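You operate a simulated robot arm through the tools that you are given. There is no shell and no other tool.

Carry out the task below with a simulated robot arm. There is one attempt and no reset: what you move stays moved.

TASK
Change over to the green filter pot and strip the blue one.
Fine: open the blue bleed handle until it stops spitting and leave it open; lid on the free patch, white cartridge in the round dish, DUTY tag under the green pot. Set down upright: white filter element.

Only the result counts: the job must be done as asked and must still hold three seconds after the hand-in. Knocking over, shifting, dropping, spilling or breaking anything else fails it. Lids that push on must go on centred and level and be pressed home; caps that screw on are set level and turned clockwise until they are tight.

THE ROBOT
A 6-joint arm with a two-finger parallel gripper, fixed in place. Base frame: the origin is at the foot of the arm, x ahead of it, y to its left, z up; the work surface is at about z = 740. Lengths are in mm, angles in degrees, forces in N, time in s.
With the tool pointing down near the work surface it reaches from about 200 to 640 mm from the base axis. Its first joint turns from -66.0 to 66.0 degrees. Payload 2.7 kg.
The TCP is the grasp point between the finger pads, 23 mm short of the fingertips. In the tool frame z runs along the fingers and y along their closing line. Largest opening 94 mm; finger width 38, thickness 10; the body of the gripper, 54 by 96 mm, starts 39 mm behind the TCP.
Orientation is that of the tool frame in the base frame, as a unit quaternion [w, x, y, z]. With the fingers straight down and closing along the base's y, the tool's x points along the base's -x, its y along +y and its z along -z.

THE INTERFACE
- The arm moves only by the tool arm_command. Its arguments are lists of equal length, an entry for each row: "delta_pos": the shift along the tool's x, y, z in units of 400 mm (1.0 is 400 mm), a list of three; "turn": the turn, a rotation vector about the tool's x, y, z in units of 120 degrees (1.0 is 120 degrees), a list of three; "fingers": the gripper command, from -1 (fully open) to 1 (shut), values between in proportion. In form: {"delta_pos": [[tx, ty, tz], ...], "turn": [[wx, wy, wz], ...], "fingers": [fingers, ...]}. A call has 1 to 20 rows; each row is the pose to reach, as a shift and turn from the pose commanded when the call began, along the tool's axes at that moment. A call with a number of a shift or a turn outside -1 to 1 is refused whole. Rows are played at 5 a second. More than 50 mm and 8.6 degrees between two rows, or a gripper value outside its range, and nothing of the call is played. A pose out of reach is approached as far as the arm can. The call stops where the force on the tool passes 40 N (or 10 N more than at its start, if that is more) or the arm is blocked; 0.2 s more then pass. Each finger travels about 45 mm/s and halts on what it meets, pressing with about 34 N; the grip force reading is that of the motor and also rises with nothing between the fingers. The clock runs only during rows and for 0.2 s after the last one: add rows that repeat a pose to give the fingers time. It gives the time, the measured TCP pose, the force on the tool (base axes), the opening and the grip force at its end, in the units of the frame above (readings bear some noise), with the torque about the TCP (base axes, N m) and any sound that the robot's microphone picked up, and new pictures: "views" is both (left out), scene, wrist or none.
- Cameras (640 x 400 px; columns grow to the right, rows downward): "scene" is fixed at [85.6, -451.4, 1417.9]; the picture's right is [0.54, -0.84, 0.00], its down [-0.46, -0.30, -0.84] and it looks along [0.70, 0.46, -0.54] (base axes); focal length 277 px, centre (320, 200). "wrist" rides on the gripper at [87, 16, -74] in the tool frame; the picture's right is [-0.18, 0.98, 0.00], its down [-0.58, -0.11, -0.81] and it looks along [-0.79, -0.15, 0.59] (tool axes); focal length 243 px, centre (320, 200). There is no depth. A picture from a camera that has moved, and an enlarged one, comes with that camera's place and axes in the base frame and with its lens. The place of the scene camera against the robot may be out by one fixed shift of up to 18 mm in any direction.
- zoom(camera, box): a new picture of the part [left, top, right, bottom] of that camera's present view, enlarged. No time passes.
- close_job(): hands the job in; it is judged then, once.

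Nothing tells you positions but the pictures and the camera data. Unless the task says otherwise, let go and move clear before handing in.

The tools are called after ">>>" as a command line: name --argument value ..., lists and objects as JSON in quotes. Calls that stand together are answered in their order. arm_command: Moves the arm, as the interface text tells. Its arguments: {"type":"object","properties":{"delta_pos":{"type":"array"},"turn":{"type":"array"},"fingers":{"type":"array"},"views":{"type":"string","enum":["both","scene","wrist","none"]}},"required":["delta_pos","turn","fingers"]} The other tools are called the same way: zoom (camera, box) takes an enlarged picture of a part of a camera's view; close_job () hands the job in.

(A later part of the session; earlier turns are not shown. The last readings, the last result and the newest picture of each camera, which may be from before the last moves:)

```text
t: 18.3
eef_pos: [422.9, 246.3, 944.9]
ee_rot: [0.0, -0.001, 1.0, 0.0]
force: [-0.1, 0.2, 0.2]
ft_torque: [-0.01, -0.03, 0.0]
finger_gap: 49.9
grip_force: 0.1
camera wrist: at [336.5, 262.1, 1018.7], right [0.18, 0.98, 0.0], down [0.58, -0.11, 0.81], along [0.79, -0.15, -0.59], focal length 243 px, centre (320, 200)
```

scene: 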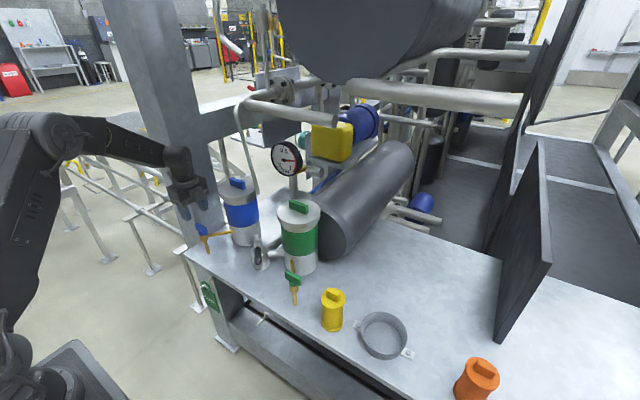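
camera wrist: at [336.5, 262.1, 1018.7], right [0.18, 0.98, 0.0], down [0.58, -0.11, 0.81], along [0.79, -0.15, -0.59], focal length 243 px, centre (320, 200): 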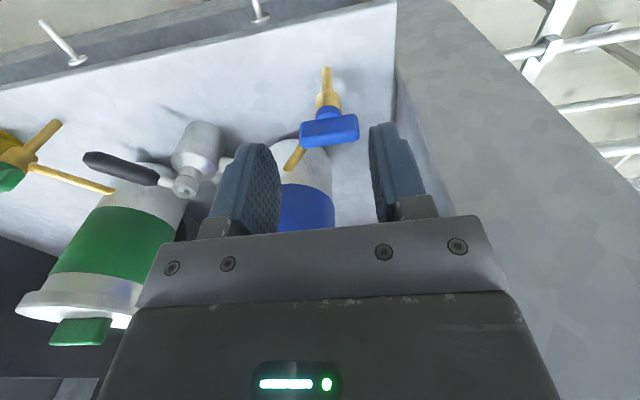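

>>> arm_command --delta_pos '[[0, 0, 0], [0, 0, 0], [0, 0, 0], [0, 0, 0], [-0.02, 0, 0], [-0.04, 0, 0], [-0.06, 0, 0], [-0.08, 0, 0.01], [-0.1, 0, 0.02], [-0.1175, 0, 0.04], [-0.1175, 0, 0.06], [-0.1175, 0, 0.0625]]' --turn '[[0, 0, -0.07], [0, 0, -0.14], [0, 0, -0.21], [0, 0, -0.28], [0, 0, -0.35], [0, 0, -0.42], [0, 0, -0.49], [0, 0, -0.56], [0, 0, -0.63], [0, 0, -0.69], [0, 0, -0.75], [0, 0, -0.75]]' --fingers '[0.3, 0.3, 0.3, 0.3, 0.3, 0.3, 0.3, 0.3, 0.3, 0.3, 0.3, 0.3]' --views "both"

>>> zoom --camera "wrist" --box '[240, 0, 400, 140]'

```text
t: 20.9
eef_pos: [470.3, 246.9, 920.1]
ee_rot: [0.0, -0.706, 0.708, 0.0]
force: [-0.5, 0.6, -0.3]
ft_torque: [-0.01, 0.02, 0.0]
finger_gap: 32.8
grip_force: 0.0
camera wrist: at [453.7, 160.1, 993.8], right [-0.98, 0.19, 0.0], down [0.11, 0.58, 0.81], along [0.15, 0.79, -0.59], focal length 243 px, centre (320, 200)
```

scene: 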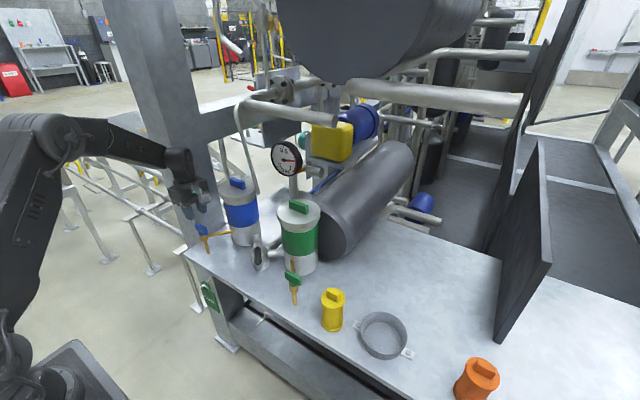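
wrist: 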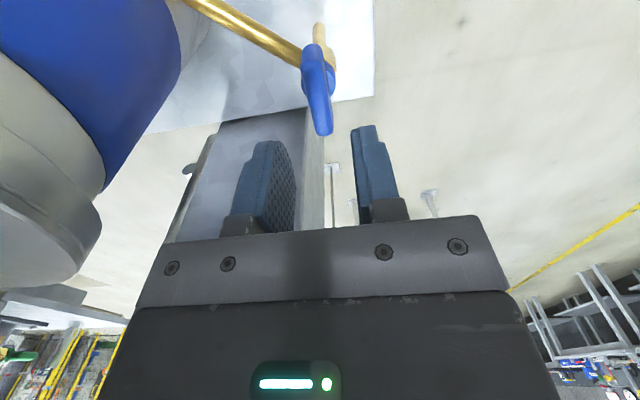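

```text
2.86 times, centred on (320, 70) of wrist
camera zoom: at [453.7, 160.1, 993.8], right [-0.98, 0.19, 0.0], down [0.11, 0.58, 0.81], along [0.15, 0.79, -0.59], focal length 693 px, centre (320, 571)
```

zoom: 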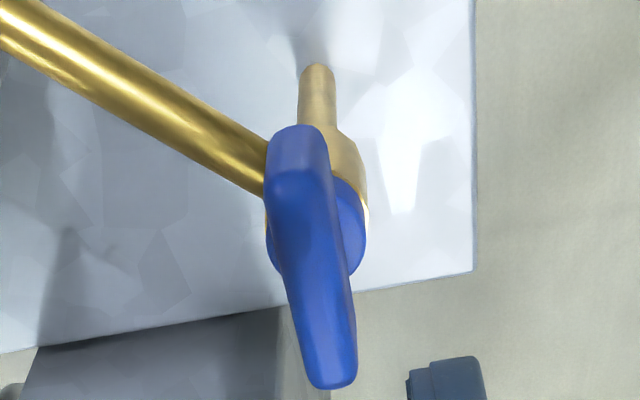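

>>> arm_command --delta_pos '[[0, 0, 0.05], [0, 0, 0.1], [0, 0, 0.1125]]' --turn '[[0, 0, 0], [0, 0, 0], [0, 0, 0]]' --fingers '[0.3, 0.3, 0.3]' --views "both"

>>> zoom --camera "wrist" --box '[220, 40, 420, 220]'

>>> zoom --camera "scene" --box '[160, 170, 260, 260]'

```text
t: 21.7
eef_pos: [468.2, 246.7, 874.8]
ee_rot: [0.0, -0.706, 0.708, 0.0]
force: [-0.1, 0.2, 0.2]
ft_torque: [0.03, 0.03, -0.02]
finger_gap: 32.7
grip_force: 0.0
camera wrist: at [453.5, 159.2, 948.5], right [-0.98, 0.19, 0.0], down [0.11, 0.58, 0.81], along [0.15, 0.79, -0.59], focal length 243 px, centre (320, 200)
```

scene: 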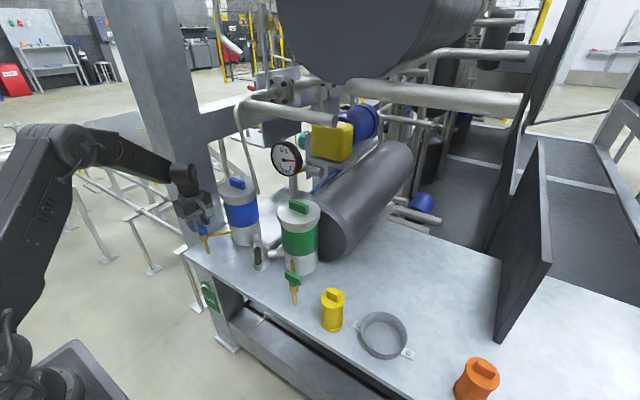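
wrist: 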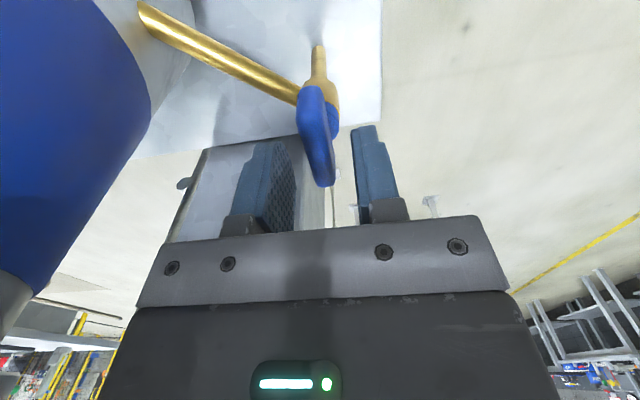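

```text
2.22 times, centred on (320, 130) of wrist
camera zoom: at [453.5, 159.2, 948.5], right [-0.98, 0.19, 0.0], down [0.11, 0.58, 0.81], along [0.15, 0.79, -0.59], focal length 539 px, centre (320, 356)
```

zoom: 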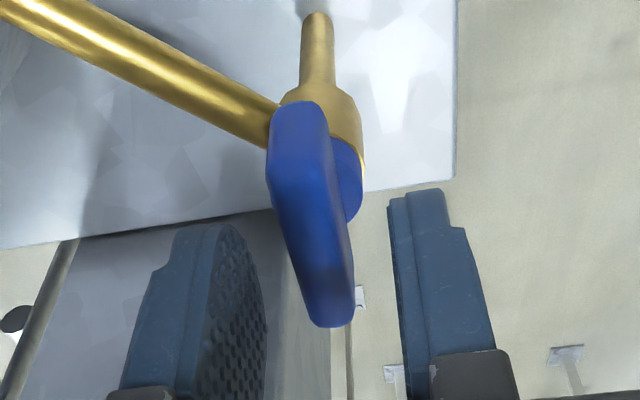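

```text
4.44 times, centred on (210, 215) of scene
camera zoom: at [85.6, -451.4, 1417.9], right [0.54, -0.84, 0.0], down [-0.46, -0.3, -0.84], along [0.7, 0.46, -0.54], focal length 1230 px, centre (809, 133)
```

zoom: 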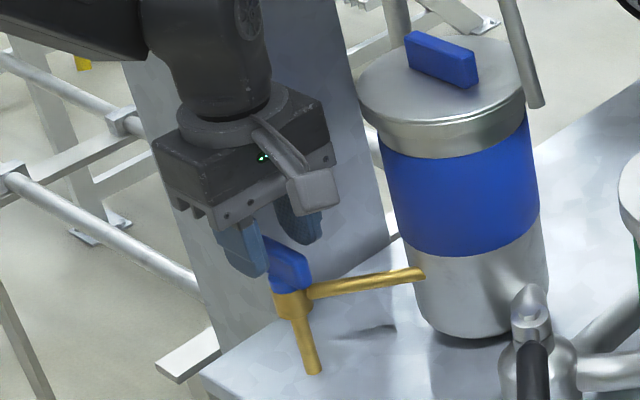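

>>> arm_command --delta_pos '[[0, 0, 0.02], [0, 0, 0.0375], [0, 0, 0.0375], [0, 0, 0.0375], [0, 0, 0.0375]]' --turn '[[0, 0, 0], [0, 0, 0], [0, 0, 0], [0, 0, 0], [0, 0, 0]]' --fingers '[0.3, 0.3, 1, 1, 1]' --views "wrist"

```text
t: 22.9
eef_pos: [469.5, 245.2, 860.6]
ee_rot: [0.001, -0.706, 0.708, 0.0]
force: [7.3, 0.1, -5.2]
ft_torque: [0.46, 0.09, 0.56]
finger_gap: 13.3
grip_force: 45.0
camera wrist: at [454.2, 159.3, 934.0], right [-0.98, 0.19, 0.0], down [0.11, 0.58, 0.81], along [0.15, 0.79, -0.59], focal length 243 px, centre (320, 200)
```

wrist: 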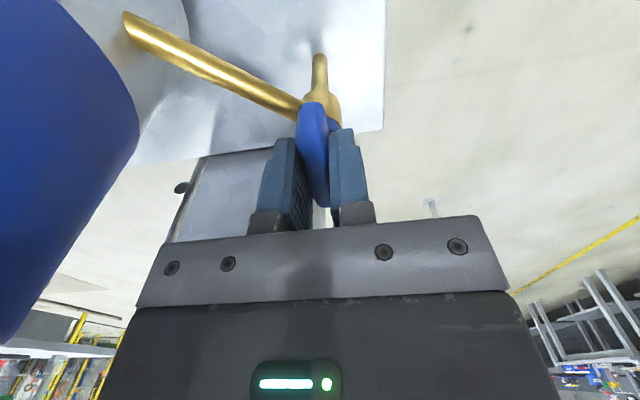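

>>> arm_command --delta_pos '[[0, 0, 0], [0, 0, 0], [0, 0, 0]]' --turn '[[0, 0, -0.03], [0, 0, -0.06], [0, 0, -0.06]]' --fingers '[1, 1, 1]' --views "wrist"

```text
t: 23.7
eef_pos: [470.7, 245.8, 860.4]
ee_rot: [-0.002, 0.749, -0.663, 0.0]
force: [5.6, -2.2, -4.7]
ft_torque: [1.29, 0.22, 0.0]
finger_gap: 13.0
grip_force: 45.3
camera wrist: at [465.1, 157.9, 934.0], right [-1.0, 0.06, 0.0], down [0.04, 0.59, 0.81], along [0.05, 0.81, -0.59], focal length 243 px, centre (320, 200)
```

wrist: 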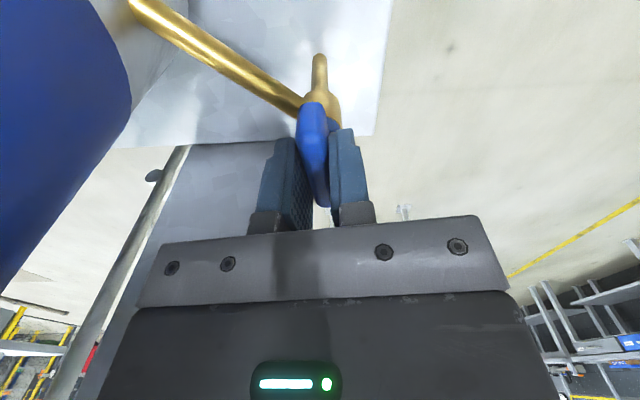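

>>> arm_command --delta_pos '[[0, 0, 0], [0, 0, 0], [0, 0, 0], [0, 0, 0], [0, 0, 0]]' --turn '[[0, 0, 0.03], [0, 0, 0.06], [0, 0, 0.09], [0, 0, 0.12], [0, 0, 0.12]]' --fingers '[1, 1, 1, 1, 1]' --views "wrist"

```text
t: 24.9
eef_pos: [470.5, 245.8, 860.8]
ee_rot: [0.001, -0.662, 0.749, -0.001]
force: [10.9, 2.7, -0.3]
ft_torque: [-1.45, -0.03, 1.99]
finger_gap: 17.4
grip_force: 44.8
camera wrist: at [443.6, 162.7, 934.0], right [-0.95, 0.3, 0.0], down [0.18, 0.56, 0.81], along [0.25, 0.77, -0.59], focal length 243 px, centre (320, 200)
```

wrist: 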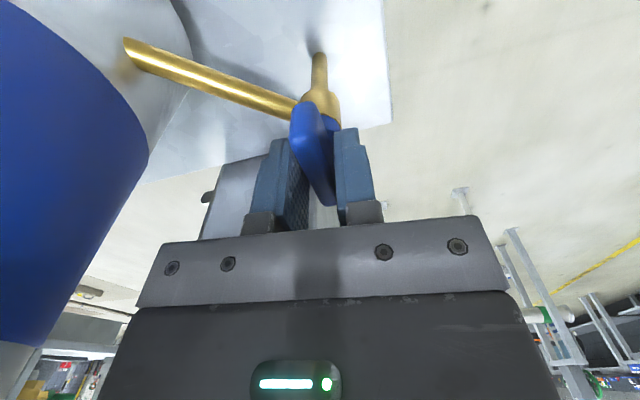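

Clockwise is blocked by the closed stop and anticlockwise turns freely, so it opens anticlockwise. I'll turn it about 17° with this grip, keeping the camera clear of the lid, then re-grip from the other side.

>>> arm_command --delta_pos '[[0, 0, 0], [0, 0, 0], [0, 0, 0], [0, 0, 0], [0, 0, 0], [0, 0, 0]]' --turn '[[0, 0, -0.05], [0, 0, -0.1], [0, 0, -0.14], [0, 0, -0.17], [0, 0, -0.2], [0, 0, -0.2]]' --fingers '[1, 1, 1, 1, 1, 1]' --views "both"

>>> zoom --camera "scene" --box '[160, 170, 260, 260]'

```text
t: 26.3
eef_pos: [469.3, 246.0, 860.6]
ee_rot: [-0.001, 0.802, -0.597, 0.001]
force: [19.3, -2.2, -0.9]
ft_torque: [1.31, 0.68, 0.01]
finger_gap: 13.0
grip_force: 45.3
camera wrist: at [479.5, 158.1, 934.1], right [-0.99, -0.11, 0.0], down [-0.06, 0.59, 0.81], along [-0.08, 0.8, -0.59], focal length 243 px, centre (320, 200)
```

scene: 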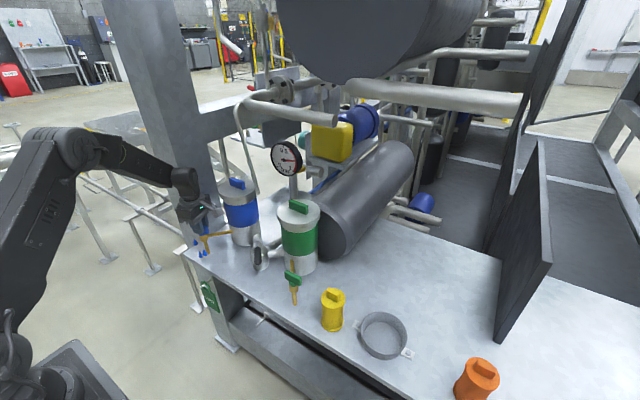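
wrist: 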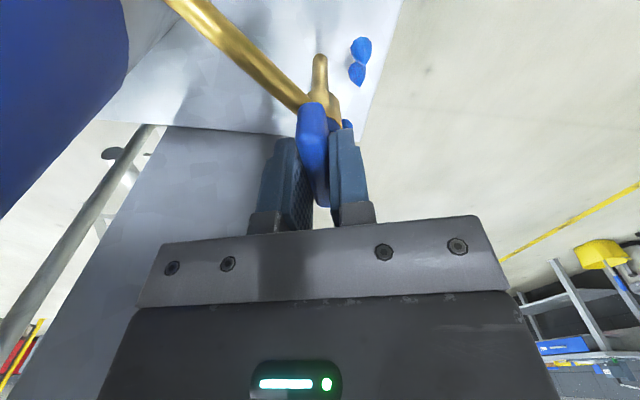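

```text
4.44 times, centred on (210, 215) of scene
camera zoom: at [86.1, -451.5, 1417.8], right [0.54, -0.84, 0.0], down [-0.46, -0.3, -0.84], along [0.7, 0.46, -0.54], focal length 1230 px, centre (809, 133)
```

zoom: 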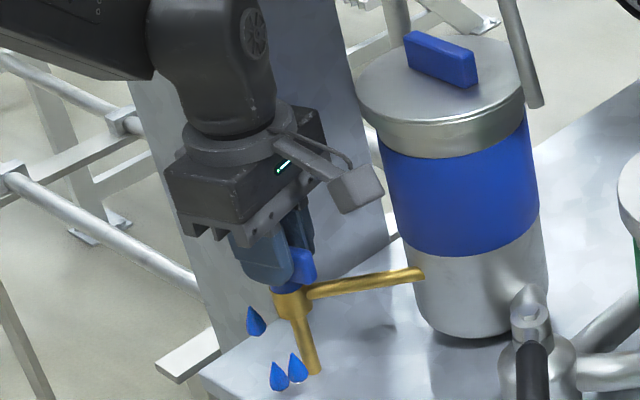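

It is spitting blue drops now, so the cock is opening. I'll hold here a few seconds and watch.

>>> arm_command --delta_pos '[[0, 0, 0], [0, 0, 0], [0, 0, 0], [0, 0, 0], [0, 0, 0], [0, 0, 0], [0, 0, 0], [0, 0, 0], [0, 0, 0], [0, 0, 0], [0, 0, 0], [0, 0, 0], [0, 0, 0], [0, 0, 0], [0, 0, 0]]' --turn '[[0, 0, 0], [0, 0, 0], [0, 0, 0], [0, 0, 0], [0, 0, 0], [0, 0, 0], [0, 0, 0], [0, 0, 0], [0, 0, 0], [0, 0, 0], [0, 0, 0], [0, 0, 0], [0, 0, 0], [0, 0, 0], [0, 0, 0]]' --fingers '[1, 1, 1, 1, 1, 1, 1, 1, 1, 1, 1, 1, 1, 1, 1]' --views "scene"

>>> zoom --camera "scene" --box '[160, 170, 260, 260]'

>>> zoom --camera "scene" --box '[250, 130, 330, 190]'

```text
t: 29.5
eef_pos: [470.9, 244.4, 859.9]
ee_rot: [-0.001, 0.803, -0.597, 0.0]
force: [25.3, -8.7, 0.5]
ft_torque: [0.25, 0.34, 0.01]
finger_gap: 13.2
grip_force: 44.9
```

scene: 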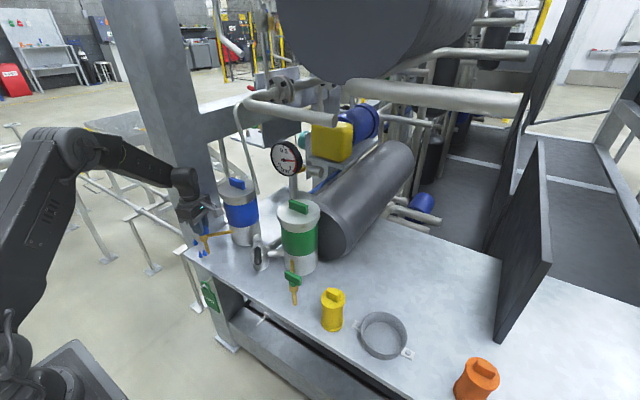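

```text
4.44 times, centred on (210, 215) of scene
camera zoom: at [86.1, -451.6, 1417.8], right [0.54, -0.84, 0.0], down [-0.46, -0.3, -0.84], along [0.7, 0.46, -0.54], focal length 1230 px, centre (809, 133)
```

zoom: 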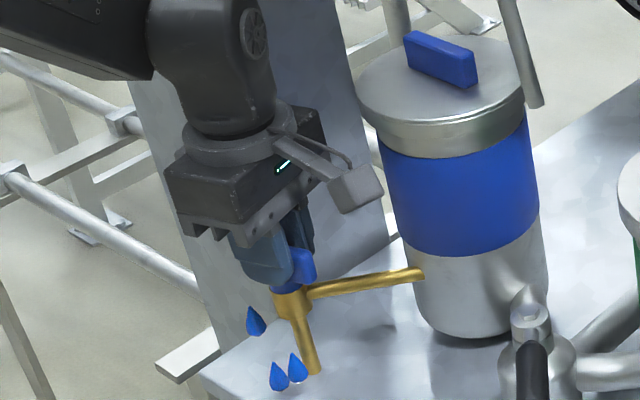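

```text
6.67 times, centred on (290, 160) of scene
camera zoom: at [86.1, -451.6, 1417.8], right [0.54, -0.84, 0.0], down [-0.46, -0.3, -0.84], along [0.7, 0.46, -0.54], focal length 1845 px, centre (520, 467)
```

zoom: 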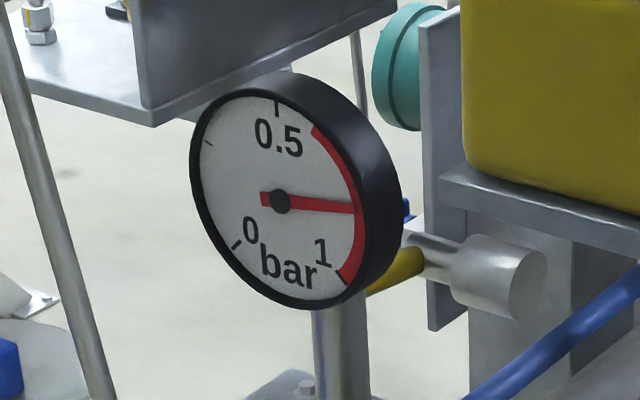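

Drops continue and the gauge is unchanged, so a wider opening is needed. I'll release, swing the tool round and re-grip from the other side to finish the quarter turn.

>>> arm_command --delta_pos '[[0, 0, 0], [0, 0, 0], [0, 0, -0.05], [0, 0, -0.1], [-0.01, 0.03, -0.15], [-0.02, 0.065, -0.15], [-0.0292, 0.0956, -0.15], [-0.0292, 0.0956, -0.15], [-0.0292, 0.0956, -0.15], [-0.0292, 0.0956, -0.15], [-0.0292, 0.0956, -0.15], [-0.0292, 0.0956, -0.15], [-0.0292, 0.0956, -0.15], [-0.0292, 0.0956, -0.15], [-0.0292, 0.0956, -0.15], [-0.0292, 0.0956, -0.15], [-0.0292, 0.0956, -0.15], [-0.0292, 0.0956, -0.15], [-0.0292, 0.0956, -0.15], [-0.0292, 0.0956, -0.15]]' --turn '[[0, 0, 0], [0, 0, 0], [0, 0, 0], [0, 0, 0], [0, 0, 0], [0, 0, 0.0637], [0, 0, 0.1274], [0, 0, 0.1911], [0, 0, 0.2548], [0, 0, 0.3185], [0, 0, 0.3822], [0, 0, 0.4459], [0, 0, 0.5096], [0, 0, 0.5733], [0, 0, 0.637], [0, 0, 0.7007], [0, 0, 0.7644], [0, 0, 0.8281], [0, 0, 0.8917], [0, 0, 0.8917]]' --fingers '[0.3, 0.3, 0.3, 0.3, 0.3, 0.3, 0.3, 0.3, 0.3, 0.3, 0.3, 0.3, 0.3, 0.3, 0.3, 0.3, 0.3, 0.3, 0.3, 0.3]' --views "both"

>>> zoom --camera "scene" --box '[160, 170, 260, 260]'

```text
t: 33.7
eef_pos: [428.8, 247.3, 920.3]
ee_rot: [0.0, 0.004, 1.0, 0.0]
force: [-0.4, -0.1, -0.4]
ft_torque: [-0.02, -0.01, 0.0]
finger_gap: 32.6
grip_force: 0.0
camera wrist: at [343.6, 263.2, 994.0], right [0.19, 0.98, 0.0], down [0.58, -0.11, 0.81], along [0.79, -0.15, -0.59], focal length 243 px, centre (320, 200)
```

scene: 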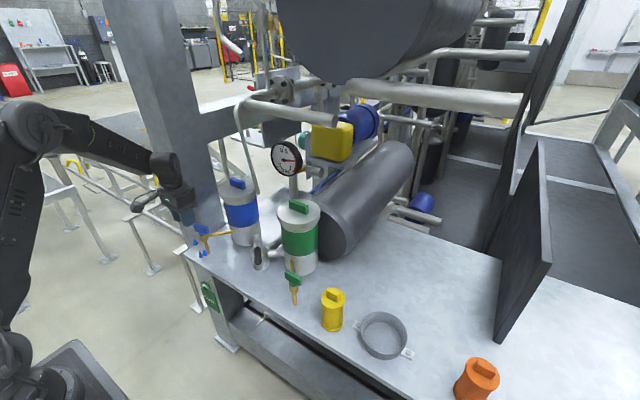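
wrist: 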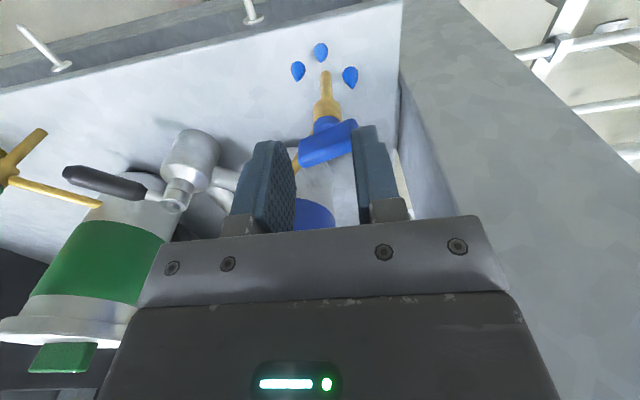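

```text
4.44 times, centred on (210, 215) of scene
camera zoom: at [85.6, -451.4, 1417.9], right [0.54, -0.84, 0.0], down [-0.46, -0.3, -0.84], along [0.7, 0.46, -0.54], focal length 1230 px, centre (809, 133)
```

zoom: 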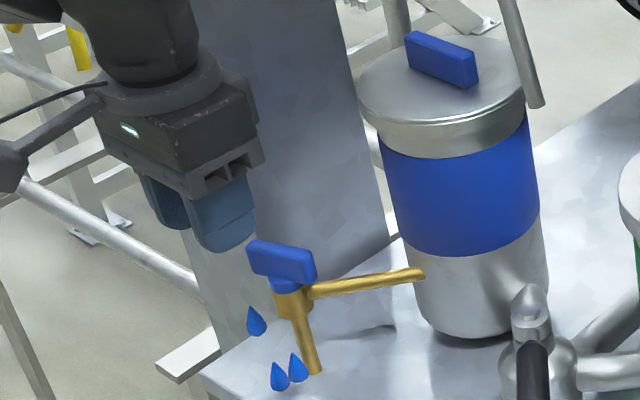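

>>> arm_command --delta_pos '[[0, 0, 0], [0, 0, 0], [0, 0, 0], [0, 0, 0], [0, 0, 0], [0, 0, 0], [0, 0, 0], [-0.03, 0, 0], [-0.06, 0, 0], [-0.09, -0.003, 0.02], [-0.105, -0.003, 0.05], [-0.105, -0.003, 0.05]]' --turn '[[0, 0, 0.0676], [0, 0, 0.1352], [0, 0, 0.2028], [0, 0, 0.2704], [0, 0, 0.338], [0, 0, 0.4056], [0, 0, 0.4732], [0, 0, 0.5408], [0, 0, 0.6083], [0, 0, 0.6083], [0, 0, 0.6083], [0, 0, 0.6083]]' --fingers '[0.3, 0.3, 0.3, 0.3, 0.3, 0.3, 0.3, 0.3, 0.3, 0.3, 0.3, 0.3]' --views "both"

>>> zoom --camera "wrist" --box '[240, 20, 420, 180]'

```text
t: 36.3
eef_pos: [471.0, 243.9, 898.7]
ee_rot: [0.001, 0.597, 0.802, 0.002]
force: [-0.8, 0.6, -0.1]
ft_torque: [0.02, -0.02, -0.01]
finger_gap: 33.0
grip_force: 0.1
camera wrist: at [462.9, 332.0, 973.6], right [0.99, 0.1, 0.0], down [0.06, -0.59, 0.81], along [0.08, -0.8, -0.59], focal length 243 px, centre (320, 200)
```

scene: 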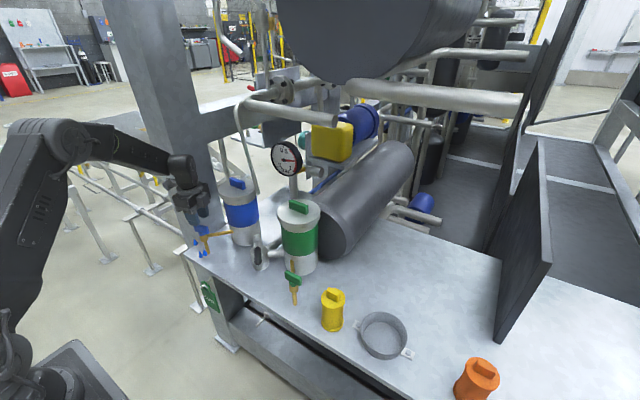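
wrist: 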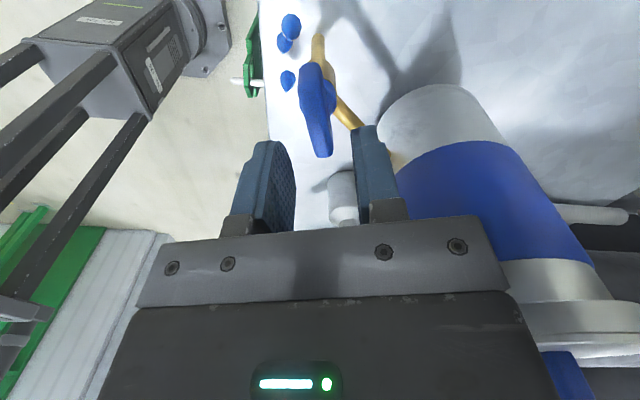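

```text
2.50 times, centred on (330, 100) of wrist
camera zoom: at [462.9, 332.0, 973.6], right [0.99, 0.1, 0.0], down [0.06, -0.59, 0.81], along [0.08, -0.8, -0.59], focal length 606 px, centre (295, 450)
```

zoom: 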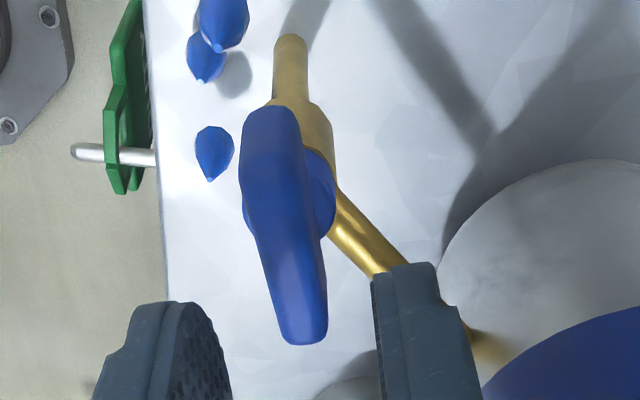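

>>> arm_command --delta_pos '[[0.0015, -0.004, 0.04], [0.0015, -0.004, 0.08], [0.0015, -0.004, 0.0963], [0.0015, -0.004, 0.0963], [0.0015, -0.004, 0.0963], [0.0015, -0.004, 0.0963]]' --turn '[[0, 0, 0], [0, 0, 0], [0, 0, 0], [0, 0, 0], [0, 0, 0], [0, 0, 0]]' --fingers '[0.3, 0.3, 0.3, 1, 1, 1]' --views "wrist"

```text
t: 37.7
eef_pos: [471.7, 244.4, 862.1]
ee_rot: [0.001, 0.598, 0.802, 0.002]
force: [10.0, 3.7, -6.7]
ft_torque: [0.01, 0.26, -0.01]
finger_gap: 12.9
grip_force: 45.2
camera wrist: at [461.3, 331.9, 936.2], right [0.99, 0.1, 0.0], down [0.06, -0.59, 0.81], along [0.09, -0.8, -0.59], focal length 243 px, centre (320, 200)
```

wrist: 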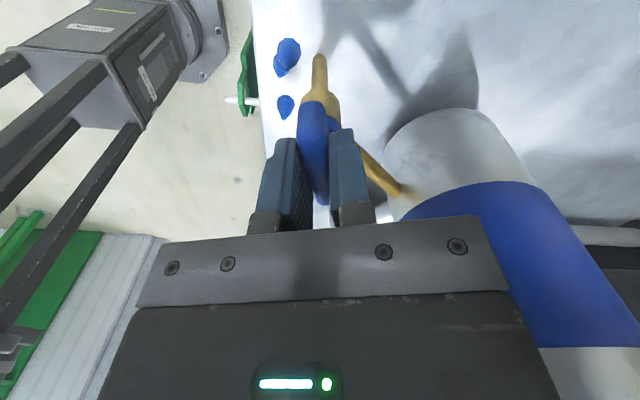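

>>> arm_command --delta_pos '[[-0.0015, 0.0048, 0], [-0.0015, 0.0048, 0], [-0.0015, 0.0048, 0], [-0.0015, 0.0048, 0], [-0.0015, 0.0048, 0], [-0.0015, 0.0048, 0], [-0.0015, 0.0048, 0], [-0.0015, 0.0048, 0], [-0.0015, 0.0048, 0], [-0.0015, 0.0048, 0], [-0.0015, 0.0048, 0]]' --turn '[[0, 0, -0.06], [0, 0, -0.12], [0, 0, -0.18], [0, 0, -0.24], [0, 0, -0.3], [0, 0, -0.36], [0, 0, -0.42], [0, 0, -0.48], [0, 0, -0.54], [0, 0, -0.6], [0, 0, -0.6]]' --fingers '[1, 1, 1, 1, 1, 1, 1, 1, 1, 1, 1]' --views "both"

>>> zoom --camera "scene" --box '[160, 170, 260, 260]'

>>> zoom --camera "scene" --box '[250, 130, 330, 190]'

```text
t: 40.1
eef_pos: [469.4, 245.6, 862.4]
ee_rot: [-0.002, 0.01, 1.0, 0.0]
force: [-21.3, -1.0, 22.5]
ft_torque: [0.13, 1.14, 0.03]
finger_gap: 12.9
grip_force: 44.7
camera wrist: at [385.2, 262.9, 936.2], right [0.21, 0.98, 0.0], down [0.58, -0.12, 0.81], along [0.79, -0.17, -0.59], focal length 243 px, centre (320, 200)
```

scene: 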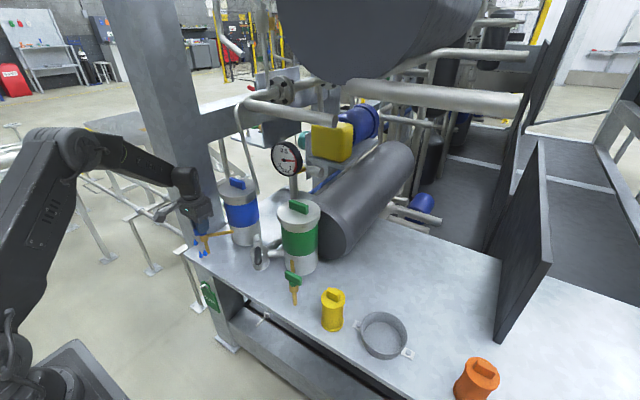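
wrist: 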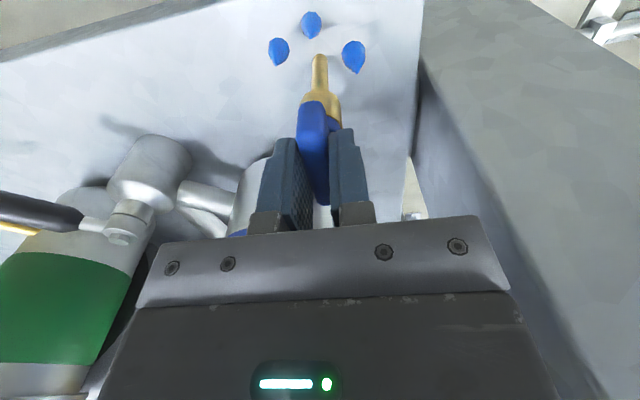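

```text
4.44 times, centred on (210, 215) of scene
camera zoom: at [84.8, -451.6, 1417.9], right [0.54, -0.84, 0.0], down [-0.46, -0.3, -0.84], along [0.7, 0.46, -0.54], focal length 1230 px, centre (809, 133)
```

zoom: 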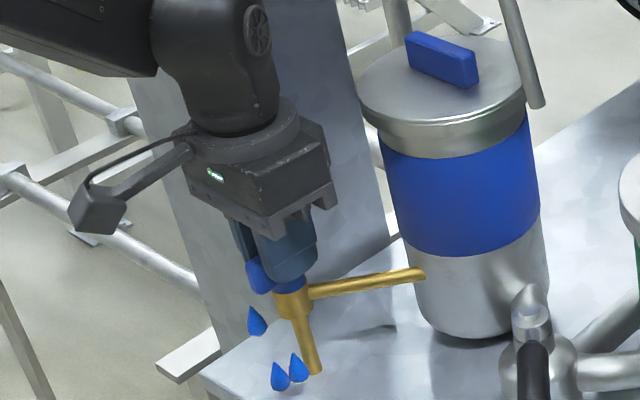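

```text
6.67 times, centred on (290, 160) of scene
camera zoom: at [84.8, -451.6, 1417.9], right [0.54, -0.84, 0.0], down [-0.46, -0.3, -0.84], along [0.7, 0.46, -0.54], focal length 1845 px, centre (520, 467)
```

zoom: 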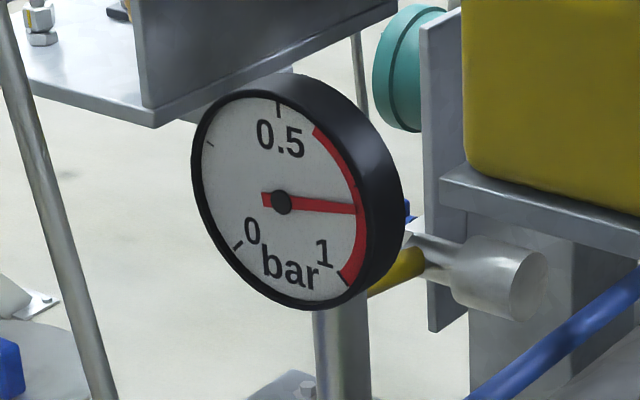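

>>> arm_command --delta_pos '[[0, 0, 0], [0, 0, 0], [0, 0, 0], [0, 0, 0], [0, 0, 0], [0, 0, 0], [0, 0, 0], [0, 0, 0], [0, 0, 0], [0, 0, 0], [0, 0, 0], [0, 0, 0], [0, 0, 0], [0, 0, 0], [0, 0, 0], [0, 0, 0], [0, 0, 0], [0, 0, 0], [0, 0, 0], [0, 0, 0]]' --turn '[[0, 0, 0], [0, 0, 0], [0, 0, 0], [0, 0, 0], [0, 0, 0], [0, 0, 0], [0, 0, 0], [0, 0, 0], [0, 0, 0], [0, 0, 0], [0, 0, 0], [0, 0, 0], [0, 0, 0], [0, 0, 0], [0, 0, 0], [0, 0, 0], [0, 0, 0], [0, 0, 0], [0, 0, 0], [0, 0, 0]]' --fingers '[1, 1, 1, 1, 1, 1, 1, 1, 1, 1, 1, 1, 1, 1, 1, 1, 1, 1, 1, 1]' --views "scene"

>>> zoom --camera "scene" --box '[160, 170, 260, 260]'

>>> zoom --camera "scene" --box '[250, 130, 330, 190]'

>>> zoom --camera "scene" --box '[230, 210, 310, 280]'

```text
t: 44.3
eef_pos: [470.7, 244.9, 861.8]
ee_rot: [-0.001, 0.011, 1.0, 0.0]
force: [-25.0, 7.7, 22.5]
ft_torque: [0.19, 0.65, 0.02]
finger_gap: 12.5
grip_force: 45.3
```

scene: 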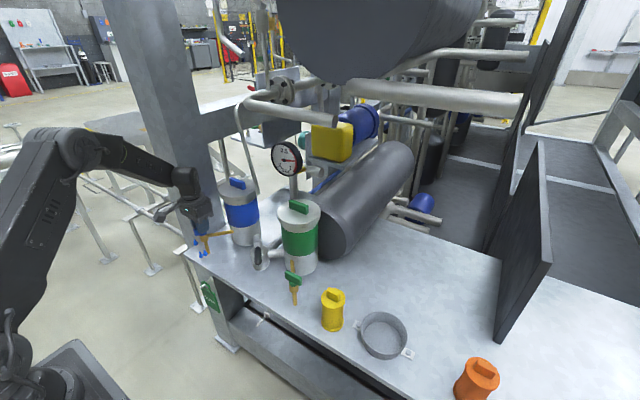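

```text
4.44 times, centred on (210, 215) of scene
camera zoom: at [84.6, -451.4, 1417.9], right [0.54, -0.84, 0.0], down [-0.46, -0.3, -0.84], along [0.7, 0.46, -0.54], focal length 1230 px, centre (809, 133)
```

zoom: 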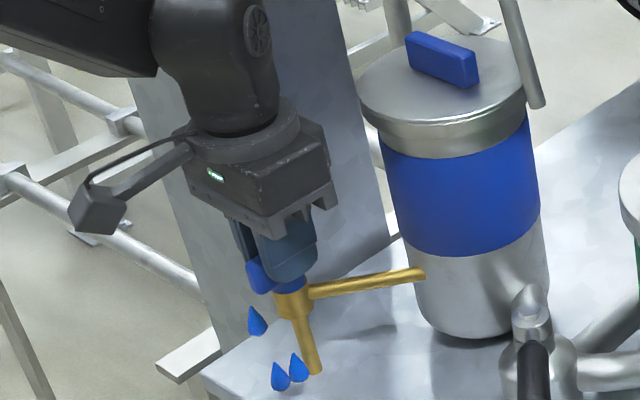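

```text
6.67 times, centred on (290, 160) of scene
camera zoom: at [84.6, -451.4, 1417.9], right [0.54, -0.84, 0.0], down [-0.46, -0.3, -0.84], along [0.7, 0.46, -0.54], focal length 1845 px, centre (520, 467)
```

zoom: 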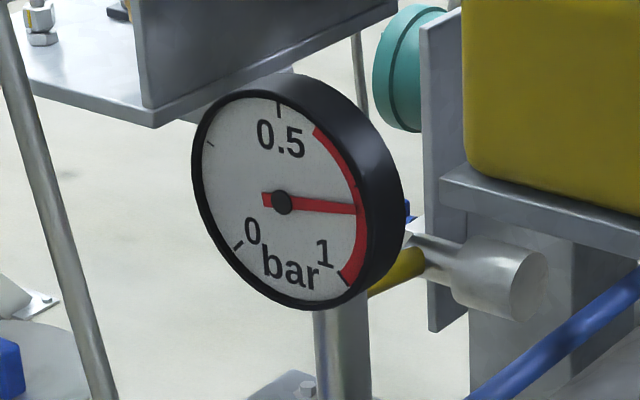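

```text
5.71 times, centred on (270, 245) of scene
camera zoom: at [84.6, -451.4, 1417.9], right [0.54, -0.84, 0.0], down [-0.46, -0.3, -0.84], along [0.7, 0.46, -0.54], focal length 1582 px, centre (606, -57)
```

zoom: 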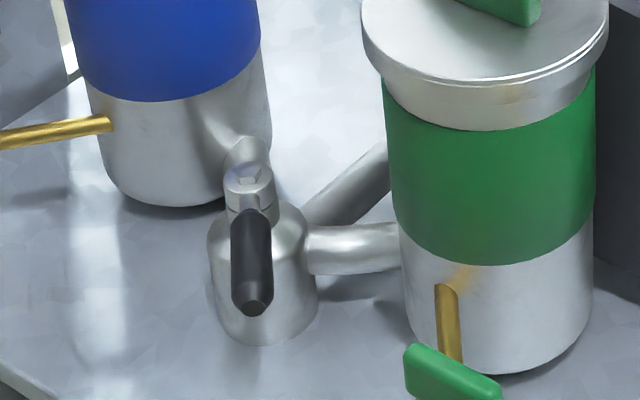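

>>> arm_command --delta_pos '[[0, 0, 0], [0, 0, 0], [0, 0, 0], [0, 0, 0], [0, 0, 0], [0, 0, 0], [0, 0, 0], [0, 0, 0], [0, 0, 0], [0, 0, 0], [0, 0, 0], [0, 0, 0]]' --turn '[[0, 0, -0.03], [0, 0, -0.06], [0, 0, -0.09], [0, 0, -0.12], [0, 0, -0.12], [0, 0, -0.12], [0, 0, -0.12], [0, 0, -0.12], [0, 0, -0.12], [0, 0, -0.12], [0, 0, -0.12], [0, 0, -0.12]]' --fingers '[1, 1, 1, 1, 1, 1, 1, 1, 1, 1, 1, 1]' --views "both"

>>> zoom --camera "scene" --box '[160, 170, 260, 260]'

>>> zoom --camera "scene" --box '[250, 130, 330, 190]'

```text
t: 46.9
eef_pos: [472.3, 246.3, 860.9]
ee_rot: [0.001, -0.113, 0.994, 0.001]
force: [-2.4, 3.1, 19.2]
ft_torque: [-0.09, -0.27, -2.12]
finger_gap: 21.8
grip_force: 44.8
camera wrist: at [385.0, 241.2, 935.2], right [-0.04, 1.0, 0.0], down [0.59, 0.02, 0.81], along [0.81, 0.03, -0.59], focal length 243 px, centre (320, 200)
```

scene: 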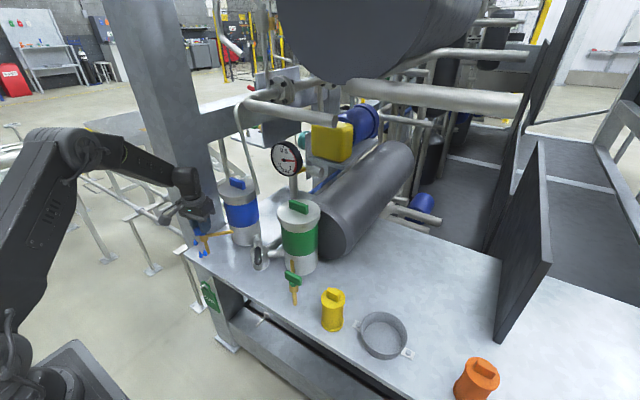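
wrist: 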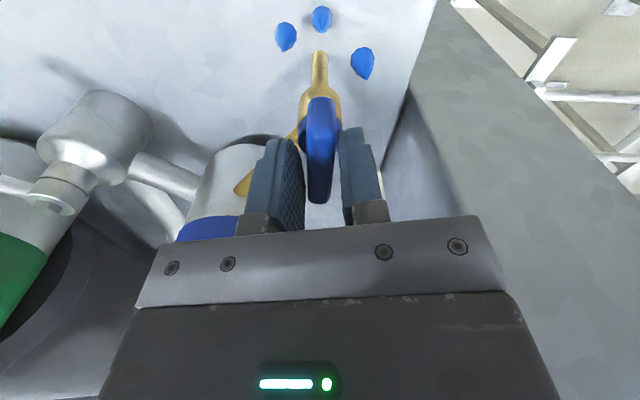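

```text
4.44 times, centred on (210, 215) of scene
camera zoom: at [85.2, -451.5, 1417.9], right [0.54, -0.84, 0.0], down [-0.46, -0.3, -0.84], along [0.7, 0.46, -0.54], focal length 1230 px, centre (809, 133)
```

zoom: 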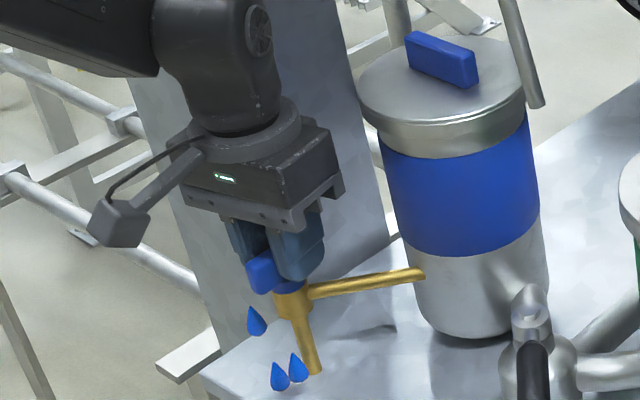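

```text
6.67 times, centred on (290, 160) of scene
camera zoom: at [85.2, -451.5, 1417.9], right [0.54, -0.84, 0.0], down [-0.46, -0.3, -0.84], along [0.7, 0.46, -0.54], focal length 1845 px, centre (520, 467)
```

zoom: 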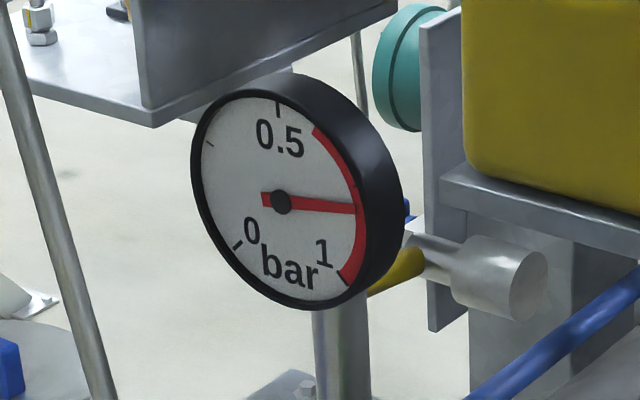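

The bleed handle is at its open stop, a full quarter turn. I'll relax, release it and look closely at the changeover valve, because the spitting and gauge reading haven't changed.

>>> arm_command --delta_pos '[[0, 0, 0], [0, 0, 0], [0, 0, 0], [0, 0, 0], [0, 0, 0], [0, 0, -0.08], [0, 0, -0.16], [0, 0, -0.24], [0.05, -0.05, -0.3], [0.1, -0.1, -0.36]]' --turn '[[0, 0, 0.05], [0, 0, 0.1], [0, 0, 0.1], [0, 0, 0.1], [0, 0, 0.1], [0, 0, 0.1], [0, 0, 0.1], [0, 0, 0.1], [0, 0, 0.1], [0, 0, 0.1]]' --fingers '[1, 1, 0.2, 0.2, 0.2, 0.2, 0.2, 0.2, 0.2, 0.2]' --views "both"

>>> zoom --camera "scene" --box '[160, 170, 260, 260]'

>>> zoom --camera "wrist" --box '[120, 60, 320, 200]'

```text
t: 49.1
eef_pos: [441.9, 195.9, 1004.8]
ee_rot: [0.0, -0.009, 1.0, 0.0]
force: [0.6, 0.5, 0.5]
ft_torque: [-0.01, -0.02, 0.04]
finger_gap: 37.5
grip_force: 0.1
camera wrist: at [355.5, 209.0, 1079.2], right [0.17, 0.99, 0.0], down [0.58, -0.1, 0.81], along [0.8, -0.13, -0.59], focal length 243 px, centre (320, 200)
```

scene: 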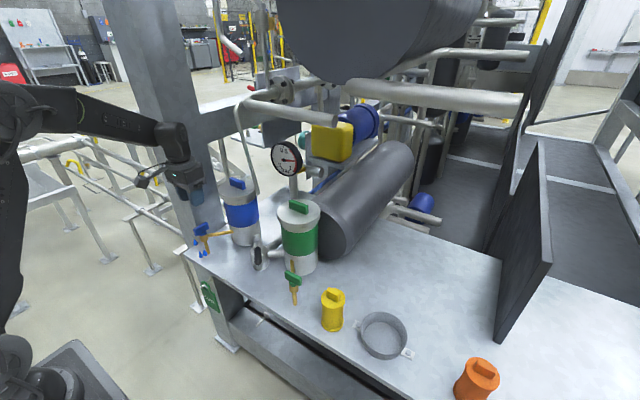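
wrist: 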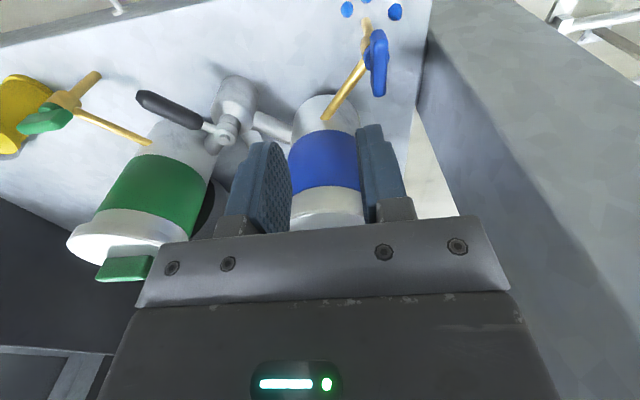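

```text
4.44 times, centred on (210, 215) of scene
camera zoom: at [85.6, -451.4, 1417.9], right [0.54, -0.84, 0.0], down [-0.46, -0.3, -0.84], along [0.7, 0.46, -0.54], focal length 1230 px, centre (809, 133)
```

zoom: 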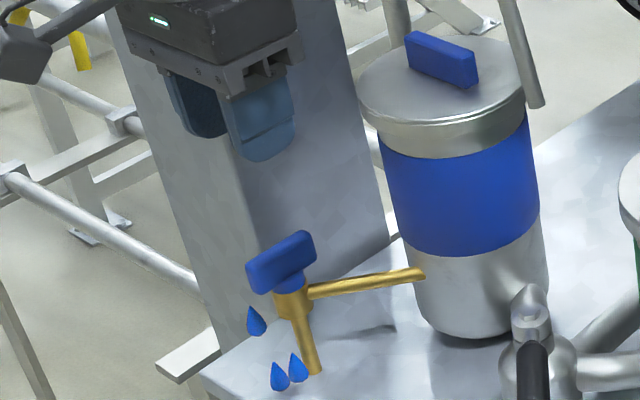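

```text
2.86 times, centred on (220, 130) of wrist
camera zoom: at [355.5, 209.0, 1079.2], right [0.17, 0.99, 0.0], down [0.58, -0.1, 0.81], along [0.8, -0.13, -0.59], focal length 693 px, centre (606, 400)
```

zoom: 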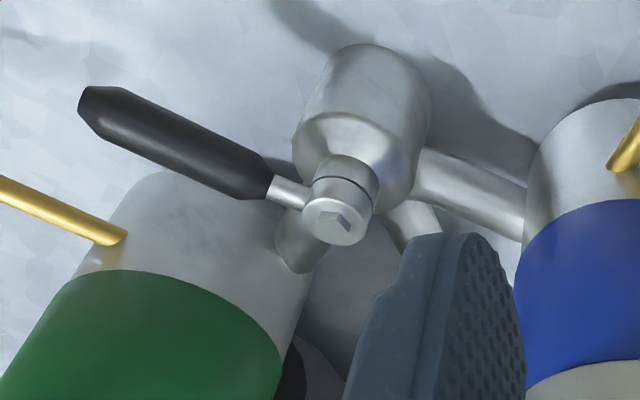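

The bleed is fully open and still spitting, so I suspect the lever isn't fully home. I'll press on its tip with closed fingers for more leverage and watch the gauge.

>>> arm_command --delta_pos '[[0, -0.067, 0.02], [0, -0.133, 0.06], [0, -0.2, 0.1], [0, -0.267, 0.15], [0, -0.333, 0.2], [0, -0.4, 0.2625], [0, -0.4, 0.2625]]' --turn '[[0, 0, -0.0611], [0, 0, -0.1222], [0, 0, -0.1833], [0, 0, -0.2444], [0, 0, -0.3056], [0, 0, -0.3667], [0, 0, -0.3667]]' --fingers '[1, 1, 1, 1, 1, 1, 1]' --views "both"

>>> zoom --camera "wrist" --box '[220, 20, 420, 200]'

```text
t: 50.7
eef_pos: [444.6, 36.5, 900.1]
ee_rot: [0.001, -0.383, 0.924, 0.001]
force: [0.2, -0.1, 0.5]
ft_torque: [-0.01, 0.01, -0.03]
finger_gap: 0.0
grip_force: 34.0
camera wrist: at [372.1, -13.7, 974.7], right [-0.57, 0.82, 0.0], down [0.49, 0.33, 0.81], along [0.67, 0.46, -0.59], focal length 243 px, centre (320, 200)
```

scene: 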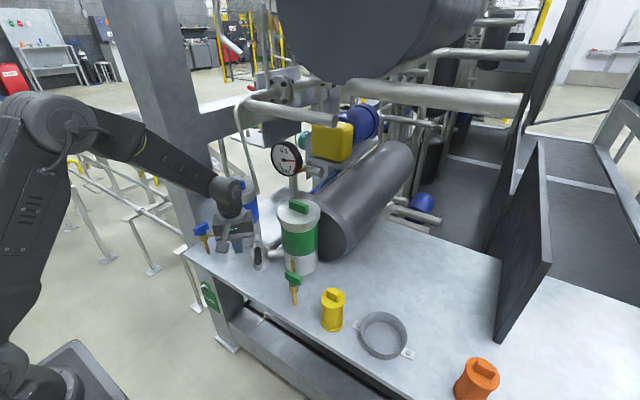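
wrist: 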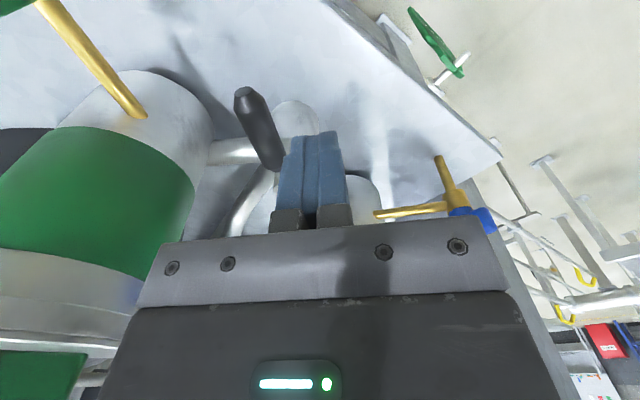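

```text
2.22 times, centred on (320, 110) of wrist
camera zoom: at [372.1, -13.7, 974.7], right [-0.57, 0.82, 0.0], down [0.49, 0.33, 0.81], along [0.67, 0.46, -0.59], focal length 539 px, centre (320, 400)
```

zoom: 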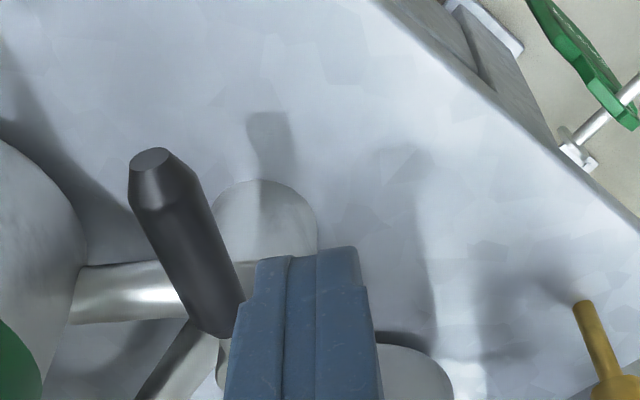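

>>> zoom --camera "scene" --box '[160, 170, 260, 260]'

>>> zoom --camera "wrist" --box '[380, 120, 540, 260]'

>>> zoom --camera "scene" --box '[250, 130, 330, 190]'

```text
4.44 times, centred on (210, 215) of scene
camera zoom: at [85.5, -451.4, 1417.9], right [0.54, -0.84, 0.0], down [-0.46, -0.3, -0.84], along [0.7, 0.46, -0.54], focal length 1230 px, centre (809, 133)
```

zoom: 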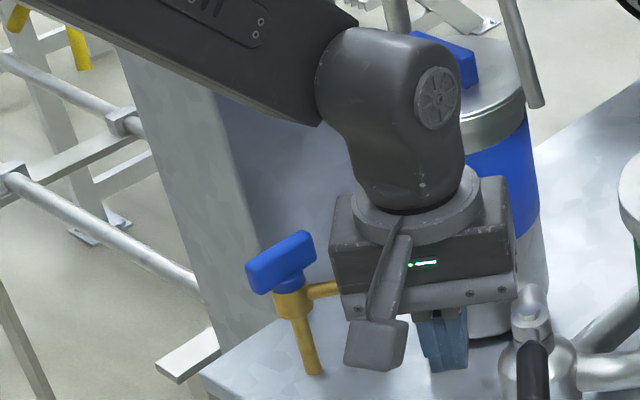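

```text
2.86 times, centred on (460, 190) of wrist
camera zoom: at [372.1, -13.7, 974.7], right [-0.57, 0.82, 0.0], down [0.49, 0.33, 0.81], along [0.67, 0.46, -0.59], focal length 693 px, centre (-80, 229)
```

zoom: 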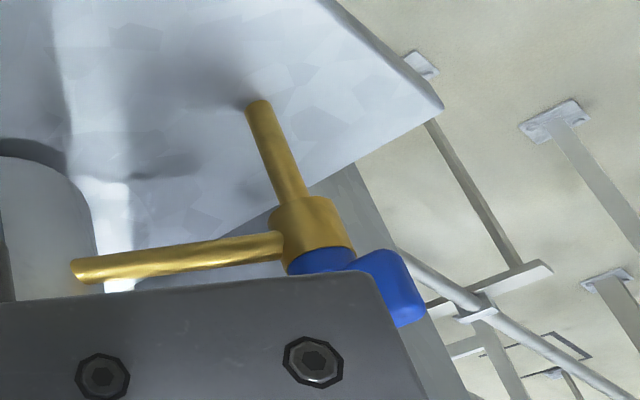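

```text
6.67 times, centred on (290, 160) of scene
camera zoom: at [85.5, -451.4, 1417.9], right [0.54, -0.84, 0.0], down [-0.46, -0.3, -0.84], along [0.7, 0.46, -0.54], focal length 1845 px, centre (520, 467)
```

zoom: 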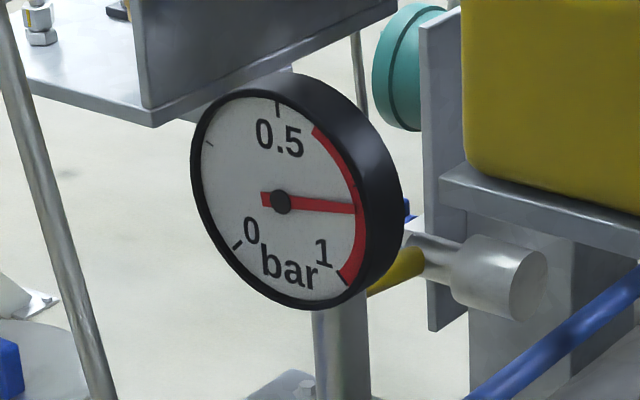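

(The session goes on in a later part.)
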